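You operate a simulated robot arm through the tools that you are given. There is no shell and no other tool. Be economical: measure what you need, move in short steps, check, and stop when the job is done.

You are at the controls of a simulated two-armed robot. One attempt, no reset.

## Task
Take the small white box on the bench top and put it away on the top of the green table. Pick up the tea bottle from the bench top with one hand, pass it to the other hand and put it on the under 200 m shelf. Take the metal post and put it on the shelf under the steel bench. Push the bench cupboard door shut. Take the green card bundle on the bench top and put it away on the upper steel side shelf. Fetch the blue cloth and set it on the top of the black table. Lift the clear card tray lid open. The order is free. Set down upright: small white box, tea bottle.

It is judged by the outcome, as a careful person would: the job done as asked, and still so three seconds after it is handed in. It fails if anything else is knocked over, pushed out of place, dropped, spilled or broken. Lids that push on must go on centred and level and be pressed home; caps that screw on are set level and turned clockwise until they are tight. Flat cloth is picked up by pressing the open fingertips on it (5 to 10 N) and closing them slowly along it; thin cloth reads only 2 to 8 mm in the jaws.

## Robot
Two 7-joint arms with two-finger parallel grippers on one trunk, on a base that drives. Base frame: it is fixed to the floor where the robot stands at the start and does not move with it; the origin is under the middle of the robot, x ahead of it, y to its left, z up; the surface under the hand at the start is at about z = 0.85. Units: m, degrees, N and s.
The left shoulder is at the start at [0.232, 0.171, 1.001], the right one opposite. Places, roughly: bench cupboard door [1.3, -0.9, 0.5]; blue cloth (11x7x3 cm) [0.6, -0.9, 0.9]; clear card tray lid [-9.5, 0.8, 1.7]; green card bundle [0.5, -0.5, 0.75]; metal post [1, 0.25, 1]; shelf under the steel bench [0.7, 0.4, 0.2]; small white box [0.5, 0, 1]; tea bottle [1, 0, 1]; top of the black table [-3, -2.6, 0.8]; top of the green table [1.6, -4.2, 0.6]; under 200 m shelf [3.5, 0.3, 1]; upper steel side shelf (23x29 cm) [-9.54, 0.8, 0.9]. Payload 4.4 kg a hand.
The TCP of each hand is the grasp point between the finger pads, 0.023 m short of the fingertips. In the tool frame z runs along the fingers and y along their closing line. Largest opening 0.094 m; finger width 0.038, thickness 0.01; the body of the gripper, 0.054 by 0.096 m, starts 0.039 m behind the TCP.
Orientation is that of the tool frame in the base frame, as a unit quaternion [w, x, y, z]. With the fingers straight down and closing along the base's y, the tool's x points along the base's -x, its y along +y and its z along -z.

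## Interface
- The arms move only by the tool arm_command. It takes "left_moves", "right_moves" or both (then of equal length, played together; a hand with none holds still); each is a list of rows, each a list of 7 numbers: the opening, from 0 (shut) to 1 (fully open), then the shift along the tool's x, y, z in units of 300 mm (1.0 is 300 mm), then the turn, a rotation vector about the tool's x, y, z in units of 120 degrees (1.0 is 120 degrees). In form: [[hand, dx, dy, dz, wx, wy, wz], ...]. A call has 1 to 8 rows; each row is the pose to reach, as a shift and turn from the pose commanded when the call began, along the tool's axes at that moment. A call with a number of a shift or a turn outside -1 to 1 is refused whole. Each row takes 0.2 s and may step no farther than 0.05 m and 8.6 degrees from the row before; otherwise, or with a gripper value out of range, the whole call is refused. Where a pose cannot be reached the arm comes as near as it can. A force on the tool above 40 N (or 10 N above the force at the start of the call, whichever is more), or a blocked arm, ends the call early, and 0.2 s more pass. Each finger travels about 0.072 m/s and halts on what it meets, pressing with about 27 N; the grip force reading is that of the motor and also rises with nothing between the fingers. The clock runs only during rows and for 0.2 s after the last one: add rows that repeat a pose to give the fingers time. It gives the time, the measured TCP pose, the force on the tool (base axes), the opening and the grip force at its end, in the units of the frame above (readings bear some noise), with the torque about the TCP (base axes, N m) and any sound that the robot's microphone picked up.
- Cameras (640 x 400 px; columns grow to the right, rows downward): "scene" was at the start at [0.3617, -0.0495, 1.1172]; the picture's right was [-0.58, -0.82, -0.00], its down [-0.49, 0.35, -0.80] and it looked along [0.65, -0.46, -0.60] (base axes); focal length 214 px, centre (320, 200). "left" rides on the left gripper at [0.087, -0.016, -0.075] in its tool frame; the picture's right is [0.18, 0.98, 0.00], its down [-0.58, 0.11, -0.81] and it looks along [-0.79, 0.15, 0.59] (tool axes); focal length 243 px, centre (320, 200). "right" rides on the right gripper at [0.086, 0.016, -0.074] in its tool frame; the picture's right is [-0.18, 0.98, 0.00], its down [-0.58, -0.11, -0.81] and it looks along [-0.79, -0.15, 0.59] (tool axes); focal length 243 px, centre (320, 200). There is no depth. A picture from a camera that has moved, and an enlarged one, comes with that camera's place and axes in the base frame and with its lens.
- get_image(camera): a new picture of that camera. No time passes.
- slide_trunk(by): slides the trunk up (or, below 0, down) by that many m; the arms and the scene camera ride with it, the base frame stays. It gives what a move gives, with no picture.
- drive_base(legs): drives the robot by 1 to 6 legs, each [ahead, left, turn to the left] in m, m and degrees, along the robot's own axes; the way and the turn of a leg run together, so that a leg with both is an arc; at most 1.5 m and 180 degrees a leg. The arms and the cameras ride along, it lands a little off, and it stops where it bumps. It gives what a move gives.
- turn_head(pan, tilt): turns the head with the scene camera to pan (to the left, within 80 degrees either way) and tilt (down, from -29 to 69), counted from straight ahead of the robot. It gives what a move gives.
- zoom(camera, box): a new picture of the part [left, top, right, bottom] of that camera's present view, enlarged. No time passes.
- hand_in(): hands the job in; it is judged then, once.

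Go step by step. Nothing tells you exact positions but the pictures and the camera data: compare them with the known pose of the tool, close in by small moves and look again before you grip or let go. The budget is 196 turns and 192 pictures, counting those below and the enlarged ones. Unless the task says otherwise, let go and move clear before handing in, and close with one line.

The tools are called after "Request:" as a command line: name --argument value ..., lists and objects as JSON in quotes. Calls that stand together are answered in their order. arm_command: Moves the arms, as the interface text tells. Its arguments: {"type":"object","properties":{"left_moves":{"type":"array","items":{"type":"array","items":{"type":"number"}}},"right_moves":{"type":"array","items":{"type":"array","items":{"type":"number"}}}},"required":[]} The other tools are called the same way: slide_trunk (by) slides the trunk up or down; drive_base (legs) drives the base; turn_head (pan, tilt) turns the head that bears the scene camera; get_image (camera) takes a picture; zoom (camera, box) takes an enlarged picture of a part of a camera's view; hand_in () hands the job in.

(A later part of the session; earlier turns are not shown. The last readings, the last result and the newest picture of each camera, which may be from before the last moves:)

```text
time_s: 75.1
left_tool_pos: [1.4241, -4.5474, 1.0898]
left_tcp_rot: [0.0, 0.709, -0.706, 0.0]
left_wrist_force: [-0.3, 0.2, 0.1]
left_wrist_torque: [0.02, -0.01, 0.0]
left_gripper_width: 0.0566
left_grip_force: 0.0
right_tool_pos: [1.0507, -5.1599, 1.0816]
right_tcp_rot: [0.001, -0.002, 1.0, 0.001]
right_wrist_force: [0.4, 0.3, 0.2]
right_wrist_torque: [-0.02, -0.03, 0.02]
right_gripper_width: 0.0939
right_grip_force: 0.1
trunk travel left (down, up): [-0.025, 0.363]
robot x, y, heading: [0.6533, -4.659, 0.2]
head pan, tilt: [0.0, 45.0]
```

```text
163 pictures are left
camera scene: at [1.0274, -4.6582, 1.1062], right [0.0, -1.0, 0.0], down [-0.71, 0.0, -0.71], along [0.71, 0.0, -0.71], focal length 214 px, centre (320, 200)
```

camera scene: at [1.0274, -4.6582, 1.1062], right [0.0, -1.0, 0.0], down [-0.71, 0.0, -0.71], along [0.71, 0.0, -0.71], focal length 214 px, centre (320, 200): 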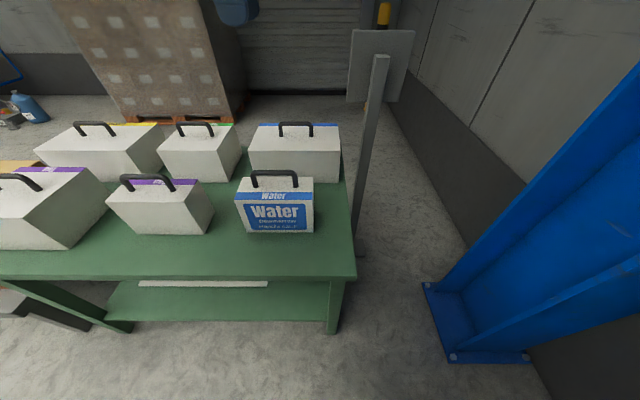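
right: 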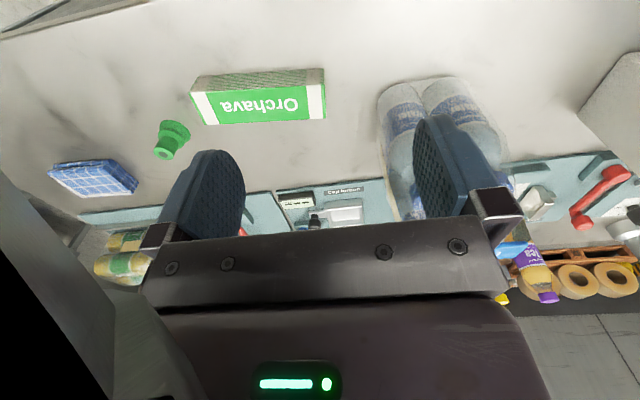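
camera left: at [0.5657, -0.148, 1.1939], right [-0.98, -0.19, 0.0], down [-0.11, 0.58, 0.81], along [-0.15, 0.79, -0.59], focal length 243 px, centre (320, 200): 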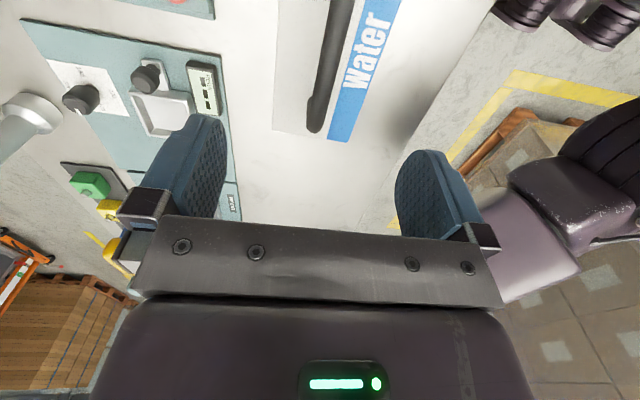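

The box is done. Now I'll go round to the far side of the bench for the bottle, post and door.

Request:
drive_base --legs '[[-0.75, 0, 0], [0, 0, 90], [1.5, 0, 0]]'

Request:
turn_head --pan -40 --tilt 20

Request:
get_image --camera "scene"

```text
time_s: 90.1
left_tool_pos: [-0.2327, -2.3738, 1.0877]
left_tcp_rot: [0.001, 1.0, 0.011, 0.001]
left_wrist_force: [-0.1, -0.1, -0.5]
left_wrist_torque: [0.02, 0.0, -0.02]
left_gripper_width: 0.0563
left_grip_force: 0.0
right_tool_pos: [0.3856, -2.7384, 1.0826]
right_tcp_rot: [0.0, 0.714, -0.7, 0.0]
right_wrist_force: [-0.2, 0.1, -1.1]
right_wrist_torque: [-0.01, -0.05, -0.01]
right_gripper_width: 0.0943
right_grip_force: 0.1
trunk travel left (down, up): [-0.025, 0.363]
robot x, y, heading: [-0.1042, -3.1437, 91.3]
head pan, tilt: [0.0, 45.0]
```

```text
time_s: 91.2
left_tool_pos: [-0.2314, -2.3741, 1.0885]
left_tcp_rot: [0.001, 1.0, 0.011, 0.001]
left_wrist_force: [-0.1, -0.6, 0.1]
left_wrist_torque: [0.03, -0.03, -0.01]
left_gripper_width: 0.0565
left_grip_force: 0.1
right_tool_pos: [0.3859, -2.7382, 1.0823]
right_tcp_rot: [-0.001, 0.714, -0.7, 0.0]
right_wrist_force: [1.2, -0.8, -1.0]
right_wrist_torque: [-0.01, 0.01, 0.0]
right_gripper_width: 0.0939
right_grip_force: 0.1
trunk travel left (down, up): [-0.025, 0.363]
robot x, y, heading: [-0.1093, -3.1399, 91.4]
head pan, tilt: [-40.0, 20.0]
```

```text
162 pictures are left
camera scene: at [-0.056, -2.7749, 1.1442], right [0.78, -0.63, 0.0], down [-0.21, -0.27, -0.94], along [0.59, 0.73, -0.34], focal length 214 px, centre (320, 200)
```

scene: 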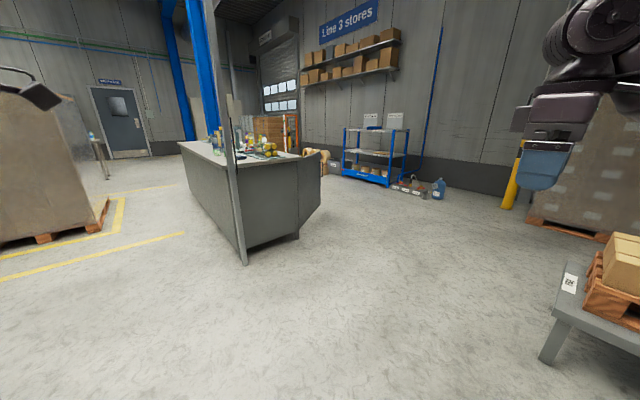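

Request:
drive_base --legs '[[1.1, 0, 0], [0, 0, -91], [1.5, 0, 0], [0.6, 0, 0], [0, 0, 110]]'

Request:
turn_head --pan 10 --tilt 20

Request:
get_image --camera "scene"

```text
time_s: 115.4
left_tool_pos: [1.5735, -1.3527, 1.0884]
left_tcp_rot: [0.0, 0.98, 0.201, 0.001]
left_wrist_force: [0.1, -0.4, -0.2]
left_wrist_torque: [-0.02, -0.04, 0.02]
left_gripper_width: 0.0564
left_grip_force: 0.1
right_tool_pos: [2.283, -1.4599, 1.0833]
right_tcp_rot: [0.0, 0.834, -0.551, 0.0]
right_wrist_force: [0.5, 0.6, 0.6]
right_wrist_torque: [0.02, 0.03, 0.0]
right_gripper_width: 0.094
right_grip_force: 0.0
trunk travel left (down, up): [-0.025, 0.363]
robot x, y, heading: [1.9726, -2.0151, 113.1]
head pan, tilt: [-40.0, 20.0]
```

```text
time_s: 116.6
left_tool_pos: [1.5727, -1.3509, 1.0878]
left_tcp_rot: [0.001, 0.98, 0.201, 0.001]
left_wrist_force: [0.8, 0.6, -0.5]
left_wrist_torque: [-0.01, 0.02, -0.03]
left_gripper_width: 0.0565
left_grip_force: 0.1
right_tool_pos: [2.2837, -1.4594, 1.082]
right_tcp_rot: [-0.001, 0.835, -0.551, 0.0]
right_wrist_force: [-0.1, 0.4, 0.1]
right_wrist_torque: [0.01, 0.0, 0.0]
right_gripper_width: 0.0938
right_grip_force: 0.0
trunk travel left (down, up): [-0.025, 0.363]
robot x, y, heading: [1.9737, -2.0156, 113.4]
head pan, tilt: [10.0, 20.0]
```

```text
161 pictures are left
camera scene: at [1.8091, -1.6687, 1.1442], right [0.84, 0.55, 0.0], down [0.19, -0.29, -0.94], along [-0.51, 0.79, -0.34], focal length 214 px, centre (320, 200)
```

scene: 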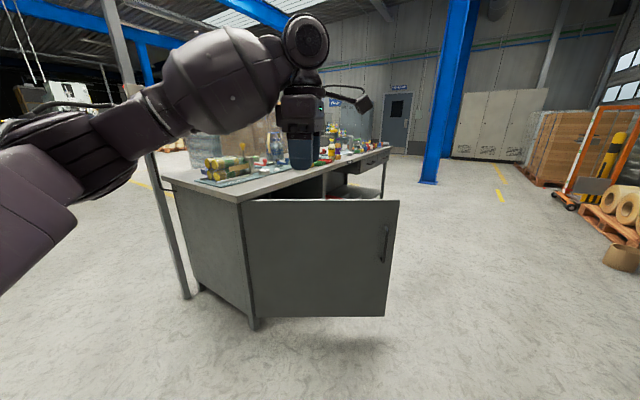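

The door is open about 55° with its free edge near (1.61, -0.66). I'll tuck the left hand in and pitch the right hand forward with its fingers shut, to use as a pusher.

Request:
arm_command --right_moves '[[0.5, -0.05, 0.083, 0.083, 0, -0.047, 0], [0, -0.1, 0.167, 0.167, 0, -0.094, 0], [0, -0.15, 0.25, 0.25, 0, -0.141, 0], [0, -0.2, 0.333, 0.333, 0, -0.1875, 0], [0, -0.25, 0.417, 0.417, 0, -0.234, 0], [0, -0.3, 0.5, 0.5, 0, -0.281, 0], [0, -0.35, 0.583, 0.583, 0, -0.328, 0], [0, -0.4, 0.667, 0.667, 0, -0.375, 0]]' --left_moves '[[0.6, -0.07, 0.11, -0.02, 0, 0, 0], [0.6, -0.14, 0.22, -0.04, 0, 0, 0], [0.6, -0.21, 0.33, -0.06, 0, 0, 0], [0.6, -0.28, 0.44, -0.08, 0, 0, 0], [0.6, -0.35, 0.55, -0.1, 0, 0, 0], [0.6, -0.42, 0.66, -0.12, 0, 0, 0], [0.6, -0.49, 0.77, -0.14, 0, 0, 0], [0.6, -0.56, 0.88, -0.16, 0, 0, 0]]'

```text
time_s: 118.4
left_tool_pos: [1.5248, -1.6608, 1.137]
left_tcp_rot: [0.0, 0.98, 0.201, 0.001]
left_wrist_force: [0.3, 0.3, 0.5]
left_wrist_torque: [-0.01, 0.03, 0.01]
left_gripper_width: 0.0565
left_grip_force: 0.2
right_tool_pos: [2.0451, -1.327, 0.9132]
right_tcp_rot: [-0.205, 0.773, -0.513, -0.312]
right_wrist_force: [-0.2, -0.3, 0.3]
right_wrist_torque: [0.0, 0.05, 0.01]
right_gripper_width: 0.0001
right_grip_force: 26.6
right hand out of reach, approached as far as the arm can: row 4, 5, 6, 7, 8
trunk travel left (down, up): [-0.025, 0.363]
robot x, y, heading: [1.9794, -2.0176, 113.3]
head pan, tilt: [10.0, 20.0]
```

Request:
arm_command --right_moves '[[0, 0.11, 0, 0.09, 0, 0, 0], [0, 0.22, 0, 0.18, 0, 0, 0], [0, 0.33, 0, 0.27, 0, 0, 0], [0, 0.44, 0, 0.36, 0, 0, 0], [0, 0.55, 0, 0.45, 0, 0, 0], [0, 0.66, 0, 0.53, 0, 0, 0]]'

Request:
turn_head --pan 0 --tilt 40

Request:
get_image --camera "scene"

```text
time_s: 119.8
left_tool_pos: [1.524, -1.6592, 1.1365]
left_tcp_rot: [0.001, 0.98, 0.201, 0.001]
left_wrist_force: [-0.5, -0.6, 1.0]
left_wrist_torque: [0.01, 0.04, 0.01]
left_gripper_width: 0.0565
left_grip_force: 0.0
right_tool_pos: [2.0558, -1.3495, 0.6549]
right_tcp_rot: [-0.211, 0.77, -0.51, -0.319]
right_wrist_force: [0.1, -0.2, 0.0]
right_wrist_torque: [0.03, -0.02, -0.01]
right_gripper_width: 0.0
right_grip_force: 26.9
right hand out of reach, approached as far as the arm can: row 1
trunk travel left (down, up): [-0.025, 0.363]
robot x, y, heading: [1.9755, -2.0167, 113.3]
head pan, tilt: [10.0, 20.0]
```

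```text
time_s: 120.6
left_tool_pos: [1.5234, -1.6596, 1.1367]
left_tcp_rot: [0.001, 0.98, 0.201, 0.0]
left_wrist_force: [-0.1, -0.7, -0.4]
left_wrist_torque: [-0.02, 0.01, 0.01]
left_gripper_width: 0.0565
left_grip_force: 0.1
right_tool_pos: [2.0563, -1.3489, 0.6581]
right_tcp_rot: [-0.211, 0.771, -0.509, -0.319]
right_wrist_force: [0.4, -0.9, 0.4]
right_wrist_torque: [0.01, 0.02, -0.03]
right_gripper_width: 0.0001
right_grip_force: 27.2
trunk travel left (down, up): [-0.025, 0.363]
robot x, y, heading: [1.9786, -2.0168, 113.1]
head pan, tilt: [0.0, 40.0]
```

```text
160 pictures are left
camera scene: at [1.8265, -1.6685, 1.1129], right [0.92, 0.39, 0.0], down [0.25, -0.59, -0.77], along [-0.3, 0.7, -0.64], focal length 214 px, centre (320, 200)
```

scene: 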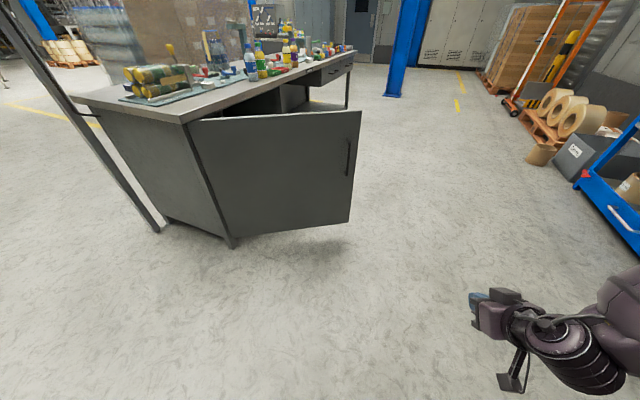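

Request:
drive_base --legs '[[0.58, 0.15, 0], [0, 0, 10]]'

Request:
get_image --camera "scene"

```text
time_s: 124.7
left_tool_pos: [1.0955, -1.2722, 1.1363]
left_tcp_rot: [0.001, 0.958, 0.288, 0.002]
left_wrist_force: [-0.3, 0.5, -0.4]
left_wrist_torque: [0.05, -0.02, 0.0]
left_gripper_width: 0.0565
left_grip_force: 0.2
right_tool_pos: [1.5634, -0.8709, 0.6565]
right_tcp_rot: [-0.182, 0.813, -0.439, -0.337]
right_wrist_force: [-0.3, 0.4, -0.1]
right_wrist_torque: [0.0, 0.02, -0.04]
right_gripper_width: 0.0
right_grip_force: 26.8
trunk travel left (down, up): [-0.025, 0.363]
robot x, y, heading: [1.606, -1.5423, 123.5]
head pan, tilt: [0.0, 40.0]
```

```text
159 pictures are left
camera scene: at [1.3953, -1.2255, 1.1128], right [0.83, 0.55, 0.0], down [0.35, -0.54, -0.77], along [-0.42, 0.64, -0.64], focal length 214 px, centre (320, 200)
```

scene: 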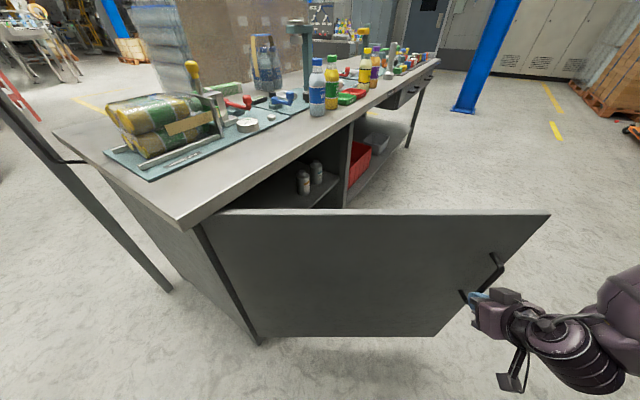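

Request:
arm_command --right_moves '[[0, 0, 0.13, 0, 0, 0, 0], [0, 0, 0.25, 0, 0, 0, 0]]'

Request:
drive_base --legs '[[0.1, 0, 0], [0.09, -0.22, 18]]'

Request:
get_image --camera "scene"

```text
time_s: 125.3
left_tool_pos: [1.0957, -1.2702, 1.1366]
left_tcp_rot: [0.001, 0.958, 0.288, 0.001]
left_wrist_force: [-0.4, 0.7, -0.3]
left_wrist_torque: [-0.02, -0.03, 0.0]
left_gripper_width: 0.0564
left_grip_force: 0.0
right_tool_pos: [1.5004, -0.9099, 0.6584]
right_tcp_rot: [-0.182, 0.813, -0.439, -0.336]
right_wrist_force: [-0.7, 0.0, -0.2]
right_wrist_torque: [0.0, 0.01, -0.01]
right_gripper_width: 0.0004
right_grip_force: 26.8
trunk travel left (down, up): [-0.025, 0.363]
robot x, y, heading: [1.6053, -1.539, 123.4]
head pan, tilt: [0.0, 40.0]
```

```text
time_s: 128.6
left_tool_pos: [1.0849, -1.145, 1.1372]
left_tcp_rot: [0.001, 0.901, 0.434, 0.0]
left_wrist_force: [0.4, 0.5, -0.6]
left_wrist_torque: [-0.01, 0.01, 0.0]
left_gripper_width: 0.0566
left_grip_force: 0.2
right_tool_pos: [1.3598, -0.6771, 0.6582]
right_tcp_rot: [-0.127, 0.872, -0.307, -0.361]
right_wrist_force: [-0.3, -0.4, 0.3]
right_wrist_torque: [-0.04, 0.01, 0.01]
right_gripper_width: 0.0
right_grip_force: 26.9
trunk travel left (down, up): [-0.025, 0.363]
robot x, y, heading: [1.6514, -1.247, 141.4]
head pan, tilt: [0.0, 40.0]
```

```text
158 pictures are left
camera scene: at [1.3557, -1.008, 1.1128], right [0.62, 0.78, 0.0], down [0.5, -0.4, -0.77], along [-0.6, 0.48, -0.64], focal length 214 px, centre (320, 200)
```

scene: 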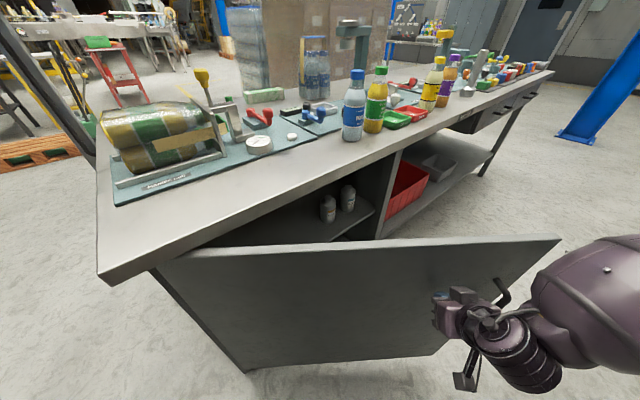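

Request:
drive_base --legs '[[0.09, -0.22, 18]]'

Request:
get_image --camera "scene"

```text
time_s: 131.2
left_tool_pos: [1.113, -1.0917, 1.1366]
left_tcp_rot: [0.0, 0.823, 0.569, 0.002]
left_wrist_force: [0.1, 0.2, 0.4]
left_wrist_torque: [-0.03, 0.0, 0.04]
left_gripper_width: 0.0564
left_grip_force: 0.1
right_tool_pos: [1.2292, -0.5619, 0.6582]
right_tcp_rot: [-0.069, 0.909, -0.166, -0.377]
right_wrist_force: [0.4, 0.6, 0.3]
right_wrist_torque: [0.02, 0.01, -0.02]
right_gripper_width: 0.0
right_grip_force: 27.1
trunk travel left (down, up): [-0.025, 0.363]
robot x, y, heading: [1.6888, -1.0132, 159.5]
head pan, tilt: [0.0, 40.0]
```

```text
157 pictures are left
camera scene: at [1.3279, -0.8762, 1.1128], right [0.35, 0.94, 0.0], down [0.6, -0.23, -0.77], along [-0.72, 0.27, -0.64], focal length 214 px, centre (320, 200)
```

scene: 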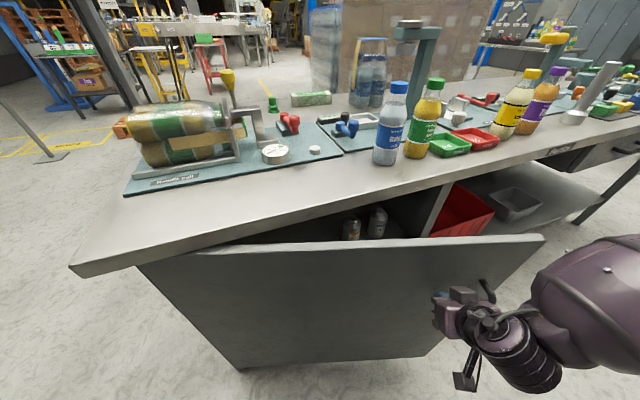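

Request:
drive_base --legs '[[0.11, -0.18, 14]]'

Request:
get_image --camera "scene"

```text
time_s: 133.4
left_tool_pos: [1.0837, -1.0283, 1.1356]
left_tcp_rot: [0.001, 0.745, 0.667, 0.0]
left_wrist_force: [-0.4, 0.0, 0.0]
left_wrist_torque: [0.02, -0.04, 0.0]
left_gripper_width: 0.0566
left_grip_force: 0.0
right_tool_pos: [1.0661, -0.4873, 0.6585]
right_tcp_rot: [-0.021, 0.922, -0.052, -0.382]
right_wrist_force: [0.1, 0.0, -0.3]
right_wrist_torque: [0.03, -0.04, -0.01]
right_gripper_width: 0.0001
right_grip_force: 26.8
trunk travel left (down, up): [-0.025, 0.363]
robot x, y, heading: [1.6201, -0.8118, 173.4]
head pan, tilt: [0.0, 40.0]
```

```text
156 pictures are left
camera scene: at [1.2393, -0.7664, 1.1127], right [0.11, 0.99, 0.0], down [0.64, -0.07, -0.77], along [-0.76, 0.08, -0.64], focal length 214 px, centre (320, 200)
```

scene: 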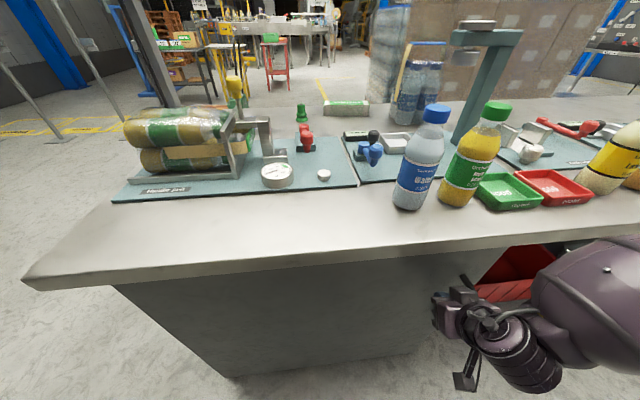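

The door is almost shut. I'll finish with a gentle arm push, watching the force.

Request:
arm_command --right_moves '[[0, -0.026, 0, 0.021, 0, 0, 0], [0, -0.051, 0, 0.043, 0, 0, 0], [0, -0.077, 0, 0.064, 0, 0, 0], [0, -0.102, 0, 0.086, 0, 0, 0], [0, -0.128, 0, 0.107, 0, 0, 0], [0, -0.153, 0, 0.129, 0, 0, 0]]'

Request:
get_image --camera "scene"

```text
time_s: 134.1
left_tool_pos: [1.0851, -1.0265, 1.1374]
left_tcp_rot: [0.001, 0.746, 0.666, 0.0]
left_wrist_force: [-0.5, 0.2, 1.0]
left_wrist_torque: [0.01, -0.02, 0.04]
left_gripper_width: 0.0564
left_grip_force: 0.1
right_tool_pos: [1.0509, -0.484, 0.6577]
right_tcp_rot: [-0.02, 0.926, -0.052, -0.374]
right_wrist_force: [14.0, 0.2, 11.4]
right_wrist_torque: [-0.07, 0.3, 0.03]
right_gripper_width: 0.0002
right_grip_force: 26.9
trunk travel left (down, up): [-0.025, 0.363]
robot x, y, heading: [1.6149, -0.8097, 173.8]
head pan, tilt: [0.0, 40.0]
stopped in row 3 (right hand): the force on the tool passed its limit at 52 N (the readings are from after the stop); the commanded pose is now the measured one
```

```text
155 pictures are left
camera scene: at [1.2413, -0.766, 1.1133], right [0.11, 0.99, 0.0], down [0.64, -0.07, -0.77], along [-0.76, 0.09, -0.64], focal length 214 px, centre (320, 200)
```

scene: 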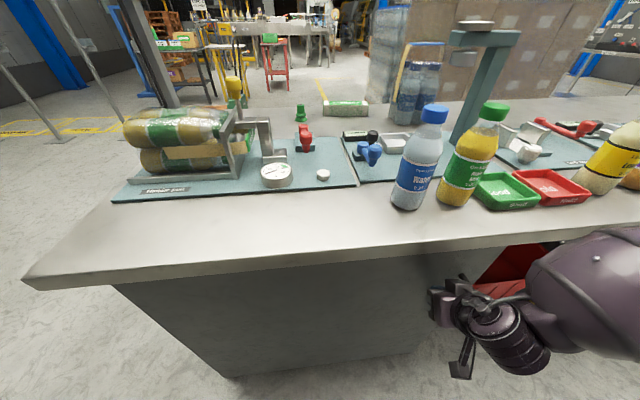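

Request:
arm_command --right_moves '[[0, 0.1, 0, -0.09, 0, 0, 0], [0, 0.2, 0, -0.17, 0, 0, 0]]'

Request:
drive_base --legs '[[-0.7, 0, 0]]'

Request:
turn_head --pan 0 --tilt 25

Request:
get_image --camera "scene"

```text
time_s: 134.7
left_tool_pos: [1.0835, -1.0269, 1.135]
left_tcp_rot: [0.001, 0.745, 0.667, 0.001]
left_wrist_force: [0.2, 0.5, 0.4]
left_wrist_torque: [-0.02, -0.03, -0.01]
left_gripper_width: 0.0564
left_grip_force: 0.2
right_tool_pos: [1.1277, -0.4939, 0.6509]
right_tcp_rot: [-0.021, 0.925, -0.051, -0.375]
right_wrist_force: [-0.5, 0.4, 0.1]
right_wrist_torque: [-0.07, -0.02, 0.03]
right_gripper_width: 0.0
right_grip_force: 26.7
trunk travel left (down, up): [-0.025, 0.363]
robot x, y, heading: [1.616, -0.8092, 173.5]
head pan, tilt: [0.0, 40.0]
```

```text
time_s: 138.6
left_tool_pos: [1.7888, -1.1112, 1.1374]
left_tcp_rot: [0.001, 0.737, 0.676, 0.0]
left_wrist_force: [-0.6, -0.3, 0.8]
left_wrist_torque: [0.0, 0.01, 0.0]
left_gripper_width: 0.0566
left_grip_force: 0.0
right_tool_pos: [1.8192, -0.5763, 0.6507]
right_tcp_rot: [-0.015, 0.927, -0.039, -0.374]
right_wrist_force: [0.2, -0.1, 0.7]
right_wrist_torque: [-0.04, 0.02, 0.0]
right_gripper_width: 0.0
right_grip_force: 26.8
trunk travel left (down, up): [-0.025, 0.363]
robot x, y, heading: [2.3186, -0.8773, 175.1]
head pan, tilt: [0.0, 40.0]
```

```text
time_s: 139.3
left_tool_pos: [1.7897, -1.1115, 1.1353]
left_tcp_rot: [0.001, 0.737, 0.676, 0.0]
left_wrist_force: [0.0, 0.0, 0.2]
left_wrist_torque: [0.0, 0.03, 0.0]
left_gripper_width: 0.0564
left_grip_force: 0.0
right_tool_pos: [1.8173, -0.5763, 0.6508]
right_tcp_rot: [-0.015, 0.926, -0.039, -0.375]
right_wrist_force: [-0.2, 0.3, 0.5]
right_wrist_torque: [0.01, 0.01, 0.02]
right_gripper_width: 0.0003
right_grip_force: 26.7
trunk travel left (down, up): [-0.025, 0.363]
robot x, y, heading: [2.3169, -0.8783, 174.9]
head pan, tilt: [0.0, 25.0]
```

```text
154 pictures are left
camera scene: at [1.931, -0.8445, 1.1361], right [0.09, 1.0, 0.0], down [0.42, -0.04, -0.91], along [-0.9, 0.08, -0.42], focal length 214 px, centre (320, 200)
```

scene: 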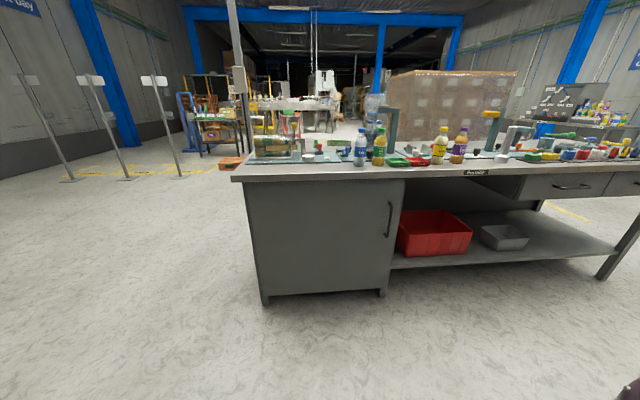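

Request:
zoom --camera "scene" --box '[230, 140, 440, 310]'

Request:
zoom --camera "scene" --box '[380, 100, 640, 290]'

```text
2.35 times, centred on (335, 225) of scene
camera zoom: at [1.931, -0.8445, 1.1361], right [0.09, 1.0, 0.0], down [0.42, -0.04, -0.91], along [-0.9, 0.08, -0.42], focal length 505 px, centre (285, 141)
```

zoom: 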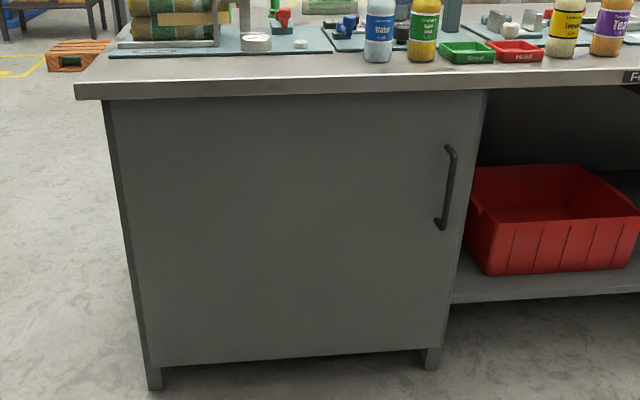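

```text
2.11 times, centred on (510, 195) of scene
camera zoom: at [1.931, -0.8445, 1.1361], right [0.09, 1.0, 0.0], down [0.42, -0.04, -0.91], along [-0.9, 0.08, -0.42], focal length 452 px, centre (-80, 210)
```

zoom: 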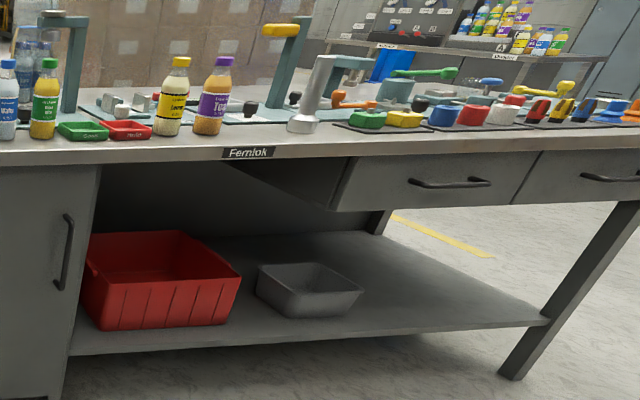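

The door looks flush and shut, and the open shelf under the bench is next to it at z≈0.2. Next is the metal post with the right hand: raise the hand, open it, and drive in front of the post.

Request:
arm_command --right_moves '[[0, -0.109, 0, -0.114, 0, 0, 0], [0, -0.218, 0, -0.228, 0, 0, 0], [0.3, -0.326, 0, -0.341, 0, 0, 0], [0.6, -0.435, 0, -0.455, 0, 0, 0], [0.8, -0.544, 0, -0.57, 0, 0, 0], [0.8, -0.653, 0, -0.683, 0, 0, 0], [0.8, -0.76, 0, -0.797, 0, 0, 0], [0.8, -0.87, 0, -0.91, 0, 0, 0]]'

Request:
drive_base --legs '[[0, 0, 5], [0, -0.85, 0], [0.45, 0, 0]]'

Request:
turn_head --pan -15 --tilt 30

Request:
get_image --camera "scene"

```text
time_s: 141.1
left_tool_pos: [1.7897, -1.1113, 1.1379]
left_tcp_rot: [0.0, 0.737, 0.676, 0.0]
left_wrist_force: [0.8, 0.2, -0.6]
left_wrist_torque: [-0.01, 0.01, 0.01]
left_gripper_width: 0.0563
left_grip_force: 0.0
right_tool_pos: [1.7713, -0.5662, 1.0582]
right_tcp_rot: [-0.016, 0.927, -0.038, -0.374]
right_wrist_force: [0.5, -0.6, -1.0]
right_wrist_torque: [0.0, -0.01, 0.03]
right_gripper_width: 0.0752
right_grip_force: 0.1
right hand out of reach, approached as far as the arm can: row 1, 2, 3, 4, 5, 6, 7, 8
trunk travel left (down, up): [-0.025, 0.363]
robot x, y, heading: [2.3187, -0.8786, 175.1]
head pan, tilt: [0.0, 25.0]
```

```text
time_s: 151.8
left_tool_pos: [1.3583, -0.3094, 1.137]
left_tcp_rot: [0.001, 0.706, 0.708, 0.0]
left_wrist_force: [-0.5, -0.4, 0.0]
left_wrist_torque: [0.02, 0.0, -0.02]
left_gripper_width: 0.0565
left_grip_force: 0.0
right_tool_pos: [1.2931, 0.2314, 1.0574]
right_tcp_rot: [0.001, 0.927, 0.002, -0.374]
right_wrist_force: [0.1, 0.3, 0.5]
right_wrist_torque: [-0.02, 0.0, 0.02]
right_gripper_width: 0.0754
right_grip_force: 0.0
trunk travel left (down, up): [-0.025, 0.363]
robot x, y, heading: [1.8615, -0.033, -179.7]
head pan, tilt: [0.0, 25.0]
```

```text
time_s: 152.5
left_tool_pos: [1.3583, -0.3106, 1.1362]
left_tcp_rot: [0.0, 0.706, 0.708, 0.001]
left_wrist_force: [0.6, 0.2, 0.4]
left_wrist_torque: [-0.01, -0.01, 0.01]
left_gripper_width: 0.0563
left_grip_force: 0.1
right_tool_pos: [1.2921, 0.2309, 1.0588]
right_tcp_rot: [0.002, 0.927, 0.002, -0.374]
right_wrist_force: [-0.1, -0.2, 0.6]
right_wrist_torque: [-0.01, 0.0, 0.04]
right_gripper_width: 0.0751
right_grip_force: 0.0
trunk travel left (down, up): [-0.025, 0.363]
robot x, y, heading: [1.8633, -0.0333, -179.8]
head pan, tilt: [-15.0, 30.0]
```

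```text
151 pictures are left
camera scene: at [1.4814, -0.0092, 1.1282], right [0.26, 0.97, 0.0], down [0.48, -0.13, -0.87], along [-0.84, 0.22, -0.5], focal length 214 px, centre (320, 200)
```

scene: 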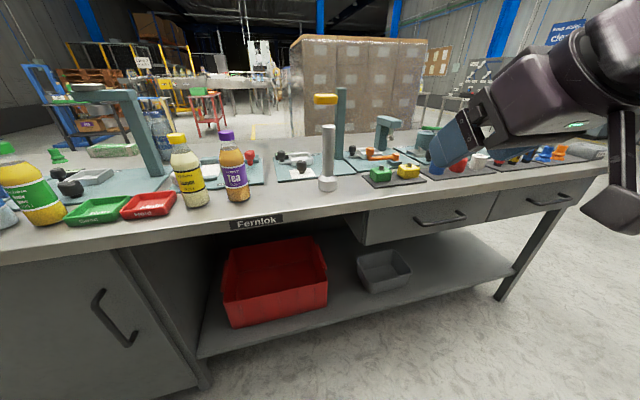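

The post stands at about (0.957, 0.150), top 1.02; there is free shelf between the red bin and the grey tray near (0.90, 0.29). I'll drive closer and bring the open hand level with the shaft.

Request:
drive_base --legs '[[0.17, 0.08, 0]]'

Request:
arm_command --right_moves '[[0.9, 0.07, 0, 0.072, 0, 0, 0], [0.9, 0.139, 0, 0.144, 0, 0, 0], [0.9, 0.208, 0, 0.216, 0, 0, 0]]'

Request:
get_image --camera "scene"

Request:
get_image --camera "right"

```text
time_s: 154.1
left_tool_pos: [1.1897, -0.3899, 1.1353]
left_tcp_rot: [0.001, 0.706, 0.708, 0.001]
left_wrist_force: [-0.2, -0.2, -0.3]
left_wrist_torque: [0.01, 0.0, -0.02]
left_gripper_width: 0.0563
left_grip_force: 0.1
right_tool_pos: [1.1254, 0.1518, 1.0587]
right_tcp_rot: [0.001, 0.927, 0.001, -0.375]
right_wrist_force: [-0.5, -0.1, -0.2]
right_wrist_torque: [0.0, 0.01, -0.03]
right_gripper_width: 0.0754
right_grip_force: 0.1
trunk travel left (down, up): [-0.025, 0.363]
robot x, y, heading: [1.6972, -0.1097, -180.3]
head pan, tilt: [-15.0, 30.0]
```

```text
time_s: 154.9
left_tool_pos: [1.191, -0.3891, 1.1366]
left_tcp_rot: [0.0, 0.706, 0.708, 0.0]
left_wrist_force: [0.9, 0.3, 0.0]
left_wrist_torque: [-0.01, -0.01, 0.0]
left_gripper_width: 0.0566
left_grip_force: 0.0
right_tool_pos: [1.0881, 0.1543, 0.9856]
right_tcp_rot: [0.002, 0.928, 0.002, -0.374]
right_wrist_force: [-0.2, -0.5, -0.6]
right_wrist_torque: [0.01, 0.01, 0.01]
right_gripper_width: 0.0847
right_grip_force: 0.0
right hand out of reach, approached as far as the arm can: row 1, 2, 3
trunk travel left (down, up): [-0.025, 0.363]
robot x, y, heading: [1.6978, -0.1109, 179.6]
head pan, tilt: [-15.0, 30.0]
```

```text
150 pictures are left
camera scene: at [1.3138, -0.0884, 1.1279], right [0.26, 0.97, 0.0], down [0.48, -0.13, -0.87], along [-0.84, 0.22, -0.5], focal length 214 px, centre (320, 200)
```

scene: 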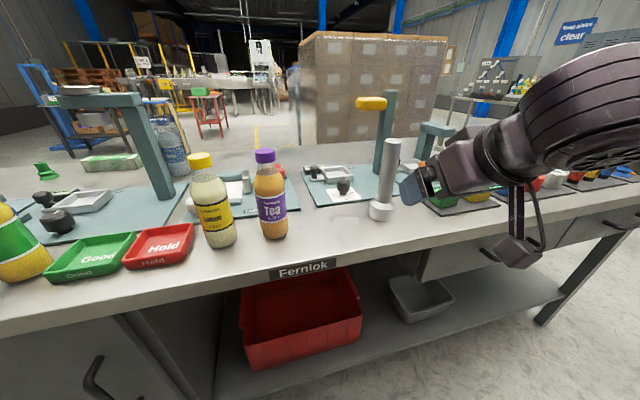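

```text
149 pictures are left
camera right: at [1.2017, 0.139, 0.9786], right [-0.13, -0.98, 0.13], down [0.14, 0.11, 0.98], along [-0.98, 0.15, 0.12], focal length 243 px, centre (320, 200)
```

right: 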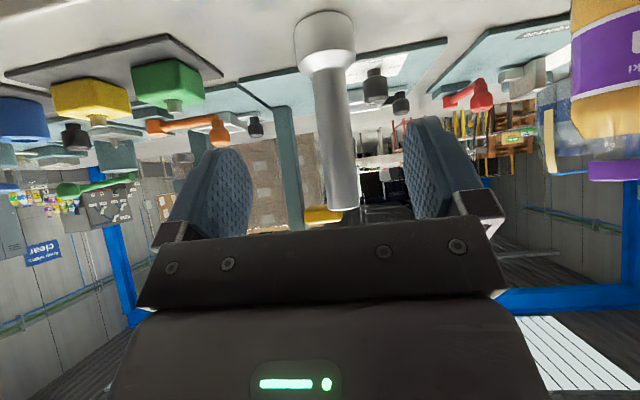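

Request:
arm_command --right_moves '[[0.9, -0.067, 0.005, 0.0875, 0, 0, 0], [0.9, -0.134, 0.01, 0.175, 0, 0, 0], [0.9, -0.2, 0.013, 0.262, 0, 0, 0], [0.9, -0.268, 0.013, 0.35, 0, 0, 0]]'

Request:
zoom --camera "scene" --box '[280, 90, 520, 240]'

Request:
get_image --camera "right"

```text
time_s: 155.9
left_tool_pos: [1.1912, -0.3895, 1.1367]
left_tcp_rot: [0.001, 0.706, 0.708, 0.001]
left_wrist_force: [0.6, 1.4, -0.4]
left_wrist_torque: [-0.01, 0.0, 0.0]
left_gripper_width: 0.0565
left_grip_force: 0.2
right_tool_pos: [0.9563, 0.1484, 0.967]
right_tcp_rot: [0.001, 0.927, 0.001, -0.374]
right_wrist_force: [0.6, -0.3, -0.6]
right_wrist_torque: [-0.01, 0.05, -0.01]
right_gripper_width: 0.0848
right_grip_force: 0.0
trunk travel left (down, up): [-0.025, 0.363]
robot x, y, heading: [1.6998, -0.1105, -179.7]
head pan, tilt: [-15.0, 30.0]
```

```text
2.67 times, centred on (400, 165) of scene
camera zoom: at [1.3141, -0.0888, 1.1281], right [0.26, 0.97, 0.0], down [0.48, -0.13, -0.87], along [-0.84, 0.22, -0.5], focal length 572 px, centre (107, 293)
```

zoom: 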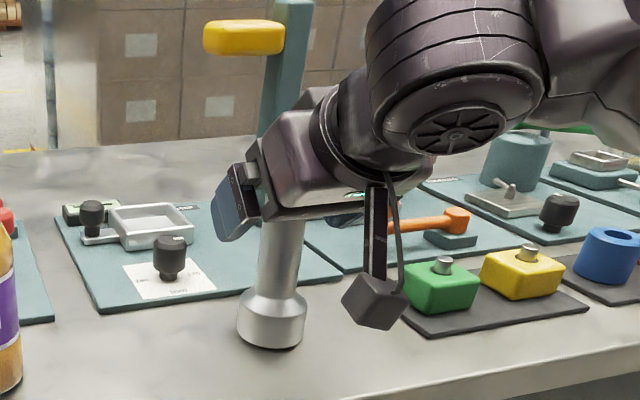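

```text
147 pictures are left
camera right: at [1.0708, 0.1332, 0.9607], right [-0.13, -0.98, 0.13], down [0.14, 0.11, 0.98], along [-0.98, 0.15, 0.12], focal length 243 px, centre (320, 200)
```

right: 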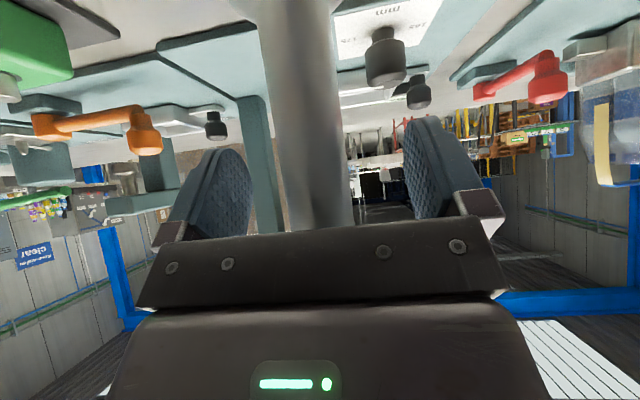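

Request:
arm_command --right_moves '[[0.9, -0.023, 0, -0.024, 0, 0, 0], [0.5, -0.023, 0, -0.024, 0, 0, 0], [0, -0.023, 0, -0.024, 0, 0, 0], [0, -0.023, 0, -0.024, 0, 0, 0], [0, -0.023, 0, -0.024, 0, 0, 0], [0, -0.023, 0, -0.024, 0, 0, 0]]'

```text
time_s: 157.3
left_tool_pos: [1.1914, -0.3894, 1.1363]
left_tcp_rot: [0.0, 0.707, 0.708, 0.0]
left_wrist_force: [-0.2, -0.9, 0.2]
left_wrist_torque: [0.0, -0.03, -0.02]
left_gripper_width: 0.0563
left_grip_force: 0.1
right_tool_pos: [0.9569, 0.1506, 0.9789]
right_tcp_rot: [0.001, 0.927, 0.001, -0.376]
right_wrist_force: [-1.5, 2.4, 4.7]
right_wrist_torque: [0.42, 0.29, -0.06]
right_gripper_width: 0.0325
right_grip_force: 27.5
trunk travel left (down, up): [-0.025, 0.363]
robot x, y, heading: [1.697, -0.1125, 180.1]
head pan, tilt: [-15.0, 30.0]
```

Request:
arm_command --right_moves '[[0, -0.046, 0, -0.048, 0, 0, 0], [0, -0.116, 0, -0.12, 0, 0, 0], [0, -0.185, 0, -0.192, 0, 0, 0]]'

Request:
get_image --camera "scene"

```text
time_s: 158.1
left_tool_pos: [1.1915, -0.3897, 1.1365]
left_tcp_rot: [-0.001, 0.707, 0.708, 0.0]
left_wrist_force: [1.0, -0.5, 0.5]
left_wrist_torque: [-0.04, 0.02, -0.03]
left_gripper_width: 0.0565
left_grip_force: 0.1
right_tool_pos: [0.958, 0.1514, 1.0559]
right_tcp_rot: [0.002, 0.927, 0.001, -0.375]
right_wrist_force: [0.3, 0.6, -4.3]
right_wrist_torque: [-0.01, 0.0, 0.0]
right_gripper_width: 0.0325
right_grip_force: 27.4
trunk travel left (down, up): [-0.025, 0.363]
robot x, y, heading: [1.6942, -0.1155, -179.9]
head pan, tilt: [-15.0, 30.0]
```

```text
146 pictures are left
camera scene: at [1.3144, -0.0887, 1.1283], right [0.26, 0.97, 0.0], down [0.48, -0.13, -0.87], along [-0.84, 0.22, -0.5], focal length 214 px, centre (320, 200)
```

scene: 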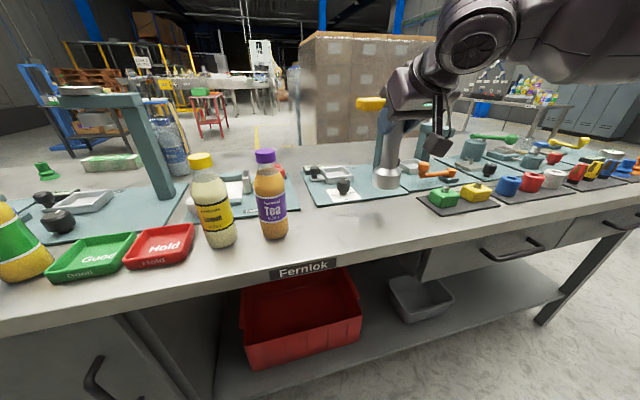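

The post is lifted. I'll back off, then lower it to shelf height in the open.

Request:
drive_base --legs '[[-0.45, 0, 0], [0, -0.14, 0]]'

Request:
arm_command --right_moves '[[0, 0.118, 0, 0.068, 0, 0, 0], [0, 0.236, 0, 0.137, 0, 0, 0], [0, 0.354, 0, 0.205, 0, 0, 0], [0, 0.472, 0, 0.273, 0, 0, 0], [0, 0.59, 0, 0.342, 0, 0, 0], [0, 0.708, 0, 0.41, 0, 0, 0], [0, 0.826, 0, 0.478, 0, 0, 0], [0, 0.944, 0, 0.547, 0, 0, 0]]'

Request:
arm_command --right_moves '[[0, 0.118, 0, 0.068, 0, 0, 0], [0, 0.236, 0, 0.137, 0, 0, 0], [0, 0.354, 0, 0.205, 0, 0, 0], [0, 0.472, 0, 0.273, 0, 0, 0], [0, 0.59, 0, 0.342, 0, 0, 0], [0, 0.708, 0, 0.41, 0, 0, 0], [0, 0.826, 0, 0.478, 0, 0, 0], [0, 0.944, 0, 0.547, 0, 0, 0]]'

Request:
turn_head --pan -15 --tilt 45

Request:
get_image --camera "scene"

```text
time_s: 162.2
left_tool_pos: [1.6334, -0.2469, 1.1366]
left_tcp_rot: [0.001, 0.709, 0.705, 0.001]
left_wrist_force: [0.1, 0.4, 0.4]
left_wrist_torque: [-0.03, 0.0, 0.03]
left_gripper_width: 0.0563
left_grip_force: 0.0
right_tool_pos: [1.4028, 0.2956, 1.0548]
right_tcp_rot: [0.0, 0.927, -0.002, -0.374]
right_wrist_force: [0.2, -0.3, -4.2]
right_wrist_torque: [-0.02, -0.03, 0.01]
right_gripper_width: 0.0326
right_grip_force: 27.1
trunk travel left (down, up): [-0.025, 0.363]
robot x, y, heading: [2.1422, 0.0249, 179.7]
head pan, tilt: [-15.0, 30.0]
```

```text
time_s: 164.0
left_tool_pos: [1.6319, -0.2471, 1.135]
left_tcp_rot: [0.001, 0.709, 0.705, 0.001]
left_wrist_force: [0.6, 0.4, -0.6]
left_wrist_torque: [0.01, -0.03, -0.01]
left_gripper_width: 0.0562
left_grip_force: 0.1
right_tool_pos: [1.4919, 0.2949, 0.7396]
right_tcp_rot: [0.0, 0.928, -0.002, -0.373]
right_wrist_force: [-0.7, 0.7, -4.9]
right_wrist_torque: [0.05, 0.01, -0.01]
right_gripper_width: 0.0326
right_grip_force: 27.3
trunk travel left (down, up): [-0.025, 0.363]
robot x, y, heading: [2.1444, 0.0263, 179.5]
head pan, tilt: [-15.0, 30.0]
```

```text
time_s: 165.8
left_tool_pos: [1.6333, -0.2488, 1.1371]
left_tcp_rot: [0.001, 0.708, 0.706, 0.0]
left_wrist_force: [0.6, 0.2, -0.2]
left_wrist_torque: [0.04, 0.01, -0.01]
left_gripper_width: 0.0565
left_grip_force: 0.0
right_tool_pos: [1.5652, 0.3459, 0.5386]
right_tcp_rot: [0.001, 0.927, -0.002, -0.374]
right_wrist_force: [-0.2, -0.7, -4.2]
right_wrist_torque: [-0.01, 0.03, -0.01]
right_gripper_width: 0.0325
right_grip_force: 27.1
right hand out of reach, approached as far as the arm can: row 5, 6, 7, 8
trunk travel left (down, up): [-0.025, 0.363]
robot x, y, heading: [2.1387, 0.0223, 179.8]
head pan, tilt: [-15.0, 30.0]
```

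```text
time_s: 166.6
left_tool_pos: [1.6346, -0.2464, 1.1372]
left_tcp_rot: [0.001, 0.709, 0.705, 0.001]
left_wrist_force: [0.3, 0.2, -0.4]
left_wrist_torque: [0.0, 0.03, -0.02]
left_gripper_width: 0.0563
left_grip_force: 0.1
right_tool_pos: [1.5663, 0.3444, 0.5394]
right_tcp_rot: [0.0, 0.927, -0.001, -0.374]
right_wrist_force: [-0.3, -0.4, -3.8]
right_wrist_torque: [0.0, -0.02, 0.0]
right_gripper_width: 0.0325
right_grip_force: 27.3
trunk travel left (down, up): [-0.025, 0.363]
robot x, y, heading: [2.1408, 0.028, 179.5]
head pan, tilt: [-15.0, 45.0]
```

```text
145 pictures are left
camera scene: at [1.7679, 0.0504, 1.1055], right [0.26, 0.96, 0.0], down [0.68, -0.19, -0.71], along [-0.68, 0.19, -0.71], focal length 214 px, centre (320, 200)
```

scene: 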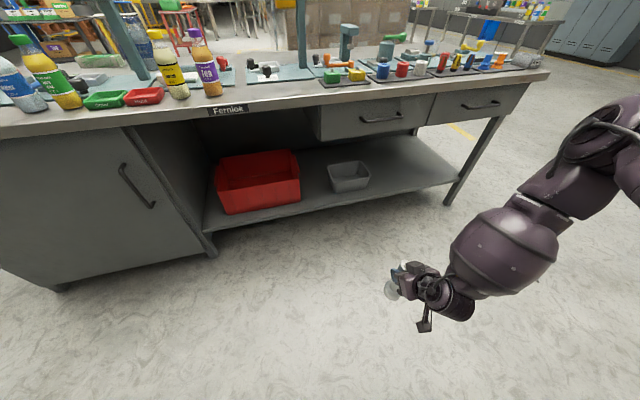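

Request:
slide_trunk --by -0.024

Request:
arm_command --right_moves '[[0, -0.14, 0.06, 0.13, 0, 0, 0], [0, -0.1, 0.12, 0.26, 0, 0, 0], [0, -0.05, 0.167, 0.38, 0, 0, 0], [0, 0.02, 0.167, 0.5, 0, 0, 0], [0, 0.1, 0.167, 0.63, 0, 0, 0], [0, 0.174, 0.167, 0.757, 0, 0, 0]]'

```text
time_s: 167.3
left_tool_pos: [1.6354, -0.2484, 1.1149]
left_tcp_rot: [-0.001, 0.709, 0.705, 0.0]
left_wrist_force: [0.5, -0.6, -0.3]
left_wrist_torque: [-0.03, 0.05, 0.01]
left_gripper_width: 0.0562
left_grip_force: 0.0
right_tool_pos: [1.5664, 0.345, 0.5183]
right_tcp_rot: [0.0, 0.927, -0.001, -0.375]
right_wrist_force: [-0.5, 0.1, -3.6]
right_wrist_torque: [0.01, -0.03, -0.04]
right_gripper_width: 0.0325
right_grip_force: 27.2
trunk travel left (down, up): [-0.001, 0.387]
robot x, y, heading: [2.1418, 0.0242, 179.6]
head pan, tilt: [-15.0, 45.0]
```

```text
refused: row 1 steps farther than a row can; nothing moved
```

Request:
arm_command --right_moves '[[0, -0.1, 0.05, 0.1, 0, 0, 0], [0, -0.15, 0.1, 0.22, 0, 0, 0], [0, -0.12, 0.15, 0.35, 0, 0, 0], [0, -0.05, 0.167, 0.46, 0, 0, 0], [0, 0.03, 0.167, 0.57, 0, 0, 0], [0, 0.1, 0.167, 0.67, 0, 0, 0], [0, 0.174, 0.167, 0.757, 0, 0, 0]]'

Request:
get_image --camera "scene"

```text
time_s: 168.9
left_tool_pos: [1.6332, -0.2473, 1.1121]
left_tcp_rot: [0.0, 0.709, 0.705, 0.001]
left_wrist_force: [0.6, -0.1, 0.1]
left_wrist_torque: [0.0, 0.0, 0.01]
left_gripper_width: 0.0564
left_grip_force: 0.0
right_tool_pos: [1.4775, 0.3642, 0.4888]
right_tcp_rot: [0.001, 0.927, -0.001, -0.374]
right_wrist_force: [-0.7, -0.2, -4.8]
right_wrist_torque: [0.01, -0.02, -0.03]
right_gripper_width: 0.0325
right_grip_force: 26.7
right hand out of reach, approached as far as the arm can: row 2, 3, 4, 5, 6, 7
trunk travel left (down, up): [-0.001, 0.387]
robot x, y, heading: [2.1445, 0.0237, 179.6]
head pan, tilt: [-15.0, 45.0]
```

```text
144 pictures are left
camera scene: at [1.7543, 0.0507, 1.0788], right [0.26, 0.96, 0.0], down [0.68, -0.19, -0.71], along [-0.68, 0.19, -0.71], focal length 214 px, centre (320, 200)
```

scene: 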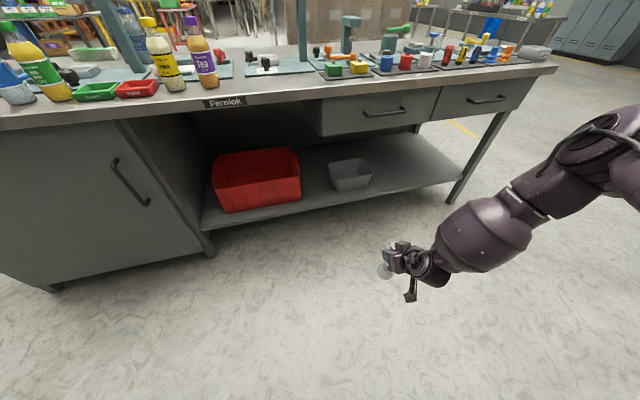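

The hand stops at z≈0.49 in this pose, which looks like a wrist limit. I'll try yawing the tool inward about the vertical, keeping the post upright, to get lower.

Request:
arm_command --right_moves '[[0, 0, 0, 0, -0.043, 0, -0.045], [0, 0, 0.05, 0, -0.087, 0, -0.09], [0, 0, 0.1, 0, -0.13, 0, -0.135], [0, 0.05, 0.15, 0.05, -0.173, 0, -0.18], [0, 0.15, 0.2, 0.16, -0.173, 0, -0.18], [0, 0.25, 0.233, 0.26, -0.173, 0, -0.18], [0, 0.347, 0.233, 0.36, -0.173, 0, -0.18]]'

```text
time_s: 170.5
left_tool_pos: [1.6342, -0.2478, 1.1118]
left_tcp_rot: [0.001, 0.71, 0.705, 0.001]
left_wrist_force: [0.0, -0.6, -0.7]
left_wrist_torque: [-0.03, -0.01, -0.03]
left_gripper_width: 0.0564
left_grip_force: 0.1
right_tool_pos: [1.4856, 0.3328, 0.4782]
right_tcp_rot: [0.096, 0.896, 0.238, -0.362]
right_wrist_force: [-0.6, 0.6, -3.1]
right_wrist_torque: [0.0, 0.0, -0.01]
right_gripper_width: 0.0327
right_grip_force: 27.2
right hand out of reach, approached as far as the arm can: row 4, 5, 6, 7
trunk travel left (down, up): [-0.001, 0.387]
robot x, y, heading: [2.1405, 0.0226, 179.5]
head pan, tilt: [-15.0, 45.0]
```

Request:
arm_command --right_moves '[[0, -0.05, -0.05, 0.12, 0, 0, 0], [0, -0.1, -0.1, 0.25, 0, 0, 0], [0, -0.14, -0.15, 0.38, 0, 0, 0], [0, -0.17, -0.18, 0.5, 0, 0, 0], [0, -0.18, -0.21, 0.636, 0, 0, 0], [0, -0.06, -0.21, 0.72, 0, 0, 0], [0, 0.06, -0.21, 0.82, 0, 0, 0]]'

Request:
get_image --camera "scene"

```text
time_s: 172.1
left_tool_pos: [1.6332, -0.2478, 1.1132]
left_tcp_rot: [0.001, 0.709, 0.705, 0.0]
left_wrist_force: [-0.3, 0.7, 0.0]
left_wrist_torque: [0.01, 0.0, -0.02]
left_gripper_width: 0.0561
left_grip_force: 0.0
right_tool_pos: [1.3942, 0.3715, 0.4922]
right_tcp_rot: [0.096, 0.896, 0.238, -0.362]
right_wrist_force: [0.6, 0.5, -4.3]
right_wrist_torque: [-0.05, -0.03, 0.01]
right_gripper_width: 0.0326
right_grip_force: 26.7
right hand out of reach, approached as far as the arm can: row 1, 2, 3, 4, 5, 6, 7
trunk travel left (down, up): [-0.001, 0.387]
robot x, y, heading: [2.1391, 0.0287, 179.7]
head pan, tilt: [-15.0, 45.0]
```

```text
143 pictures are left
camera scene: at [1.7541, 0.0508, 1.0787], right [0.26, 0.96, 0.0], down [0.68, -0.19, -0.71], along [-0.68, 0.19, -0.71], focal length 214 px, centre (320, 200)
```

scene: 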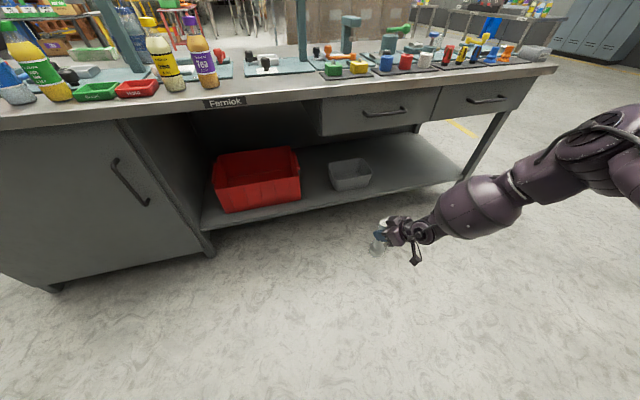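

Request:
arm_command --right_moves '[[0, 0.132, -0.069, -0.012, 0, 0, 0], [0, 0.264, -0.138, -0.023, 0, 0, 0], [0, 0.396, -0.206, -0.035, 0, 0, 0], [0, 0.529, -0.275, -0.047, 0, 0, 0], [0, 0.66, -0.344, -0.06, 0, 0, 0], [0, 0.793, -0.413, -0.07, 0, 0, 0]]'

Request:
turn_head --pan -55 --tilt 40

Request:
get_image --camera "scene"

```text
time_s: 173.5
left_tool_pos: [1.6337, -0.2488, 1.113]
left_tcp_rot: [0.001, 0.709, 0.706, 0.001]
left_wrist_force: [0.2, 0.4, -1.3]
left_wrist_torque: [0.02, 0.0, 0.04]
left_gripper_width: 0.0564
left_grip_force: 0.0
right_tool_pos: [1.5123, 0.4641, 0.4654]
right_tcp_rot: [0.09, 0.896, 0.24, -0.362]
right_wrist_force: [0.7, -0.3, -3.7]
right_wrist_torque: [0.03, -0.04, -0.03]
right_gripper_width: 0.0328
right_grip_force: 27.3
right hand out of reach, approached as far as the arm can: row 1, 2, 3, 4, 5, 6
trunk travel left (down, up): [-0.001, 0.387]
robot x, y, heading: [2.1439, 0.0249, 179.7]
head pan, tilt: [-15.0, 45.0]
```

```text
time_s: 174.6
left_tool_pos: [1.6344, -0.2476, 1.1137]
left_tcp_rot: [0.001, 0.709, 0.706, 0.001]
left_wrist_force: [0.2, 0.0, 0.1]
left_wrist_torque: [0.01, 0.02, 0.05]
left_gripper_width: 0.0566
left_grip_force: 0.0
right_tool_pos: [1.5129, 0.4636, 0.4643]
right_tcp_rot: [0.09, 0.896, 0.238, -0.363]
right_wrist_force: [-0.7, 0.4, -3.9]
right_wrist_torque: [0.02, 0.01, -0.01]
right_gripper_width: 0.0325
right_grip_force: 27.4
trunk travel left (down, up): [-0.001, 0.387]
robot x, y, heading: [2.1425, 0.0259, 179.4]
head pan, tilt: [-55.0, 40.0]
```

```text
142 pictures are left
camera scene: at [1.7843, 0.0989, 1.086], right [0.82, 0.57, 0.0], down [0.37, -0.53, -0.77], along [-0.44, 0.63, -0.64], focal length 214 px, centre (320, 200)
```

scene: 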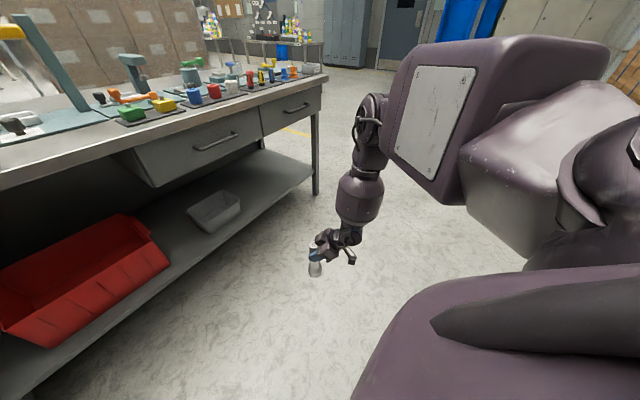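

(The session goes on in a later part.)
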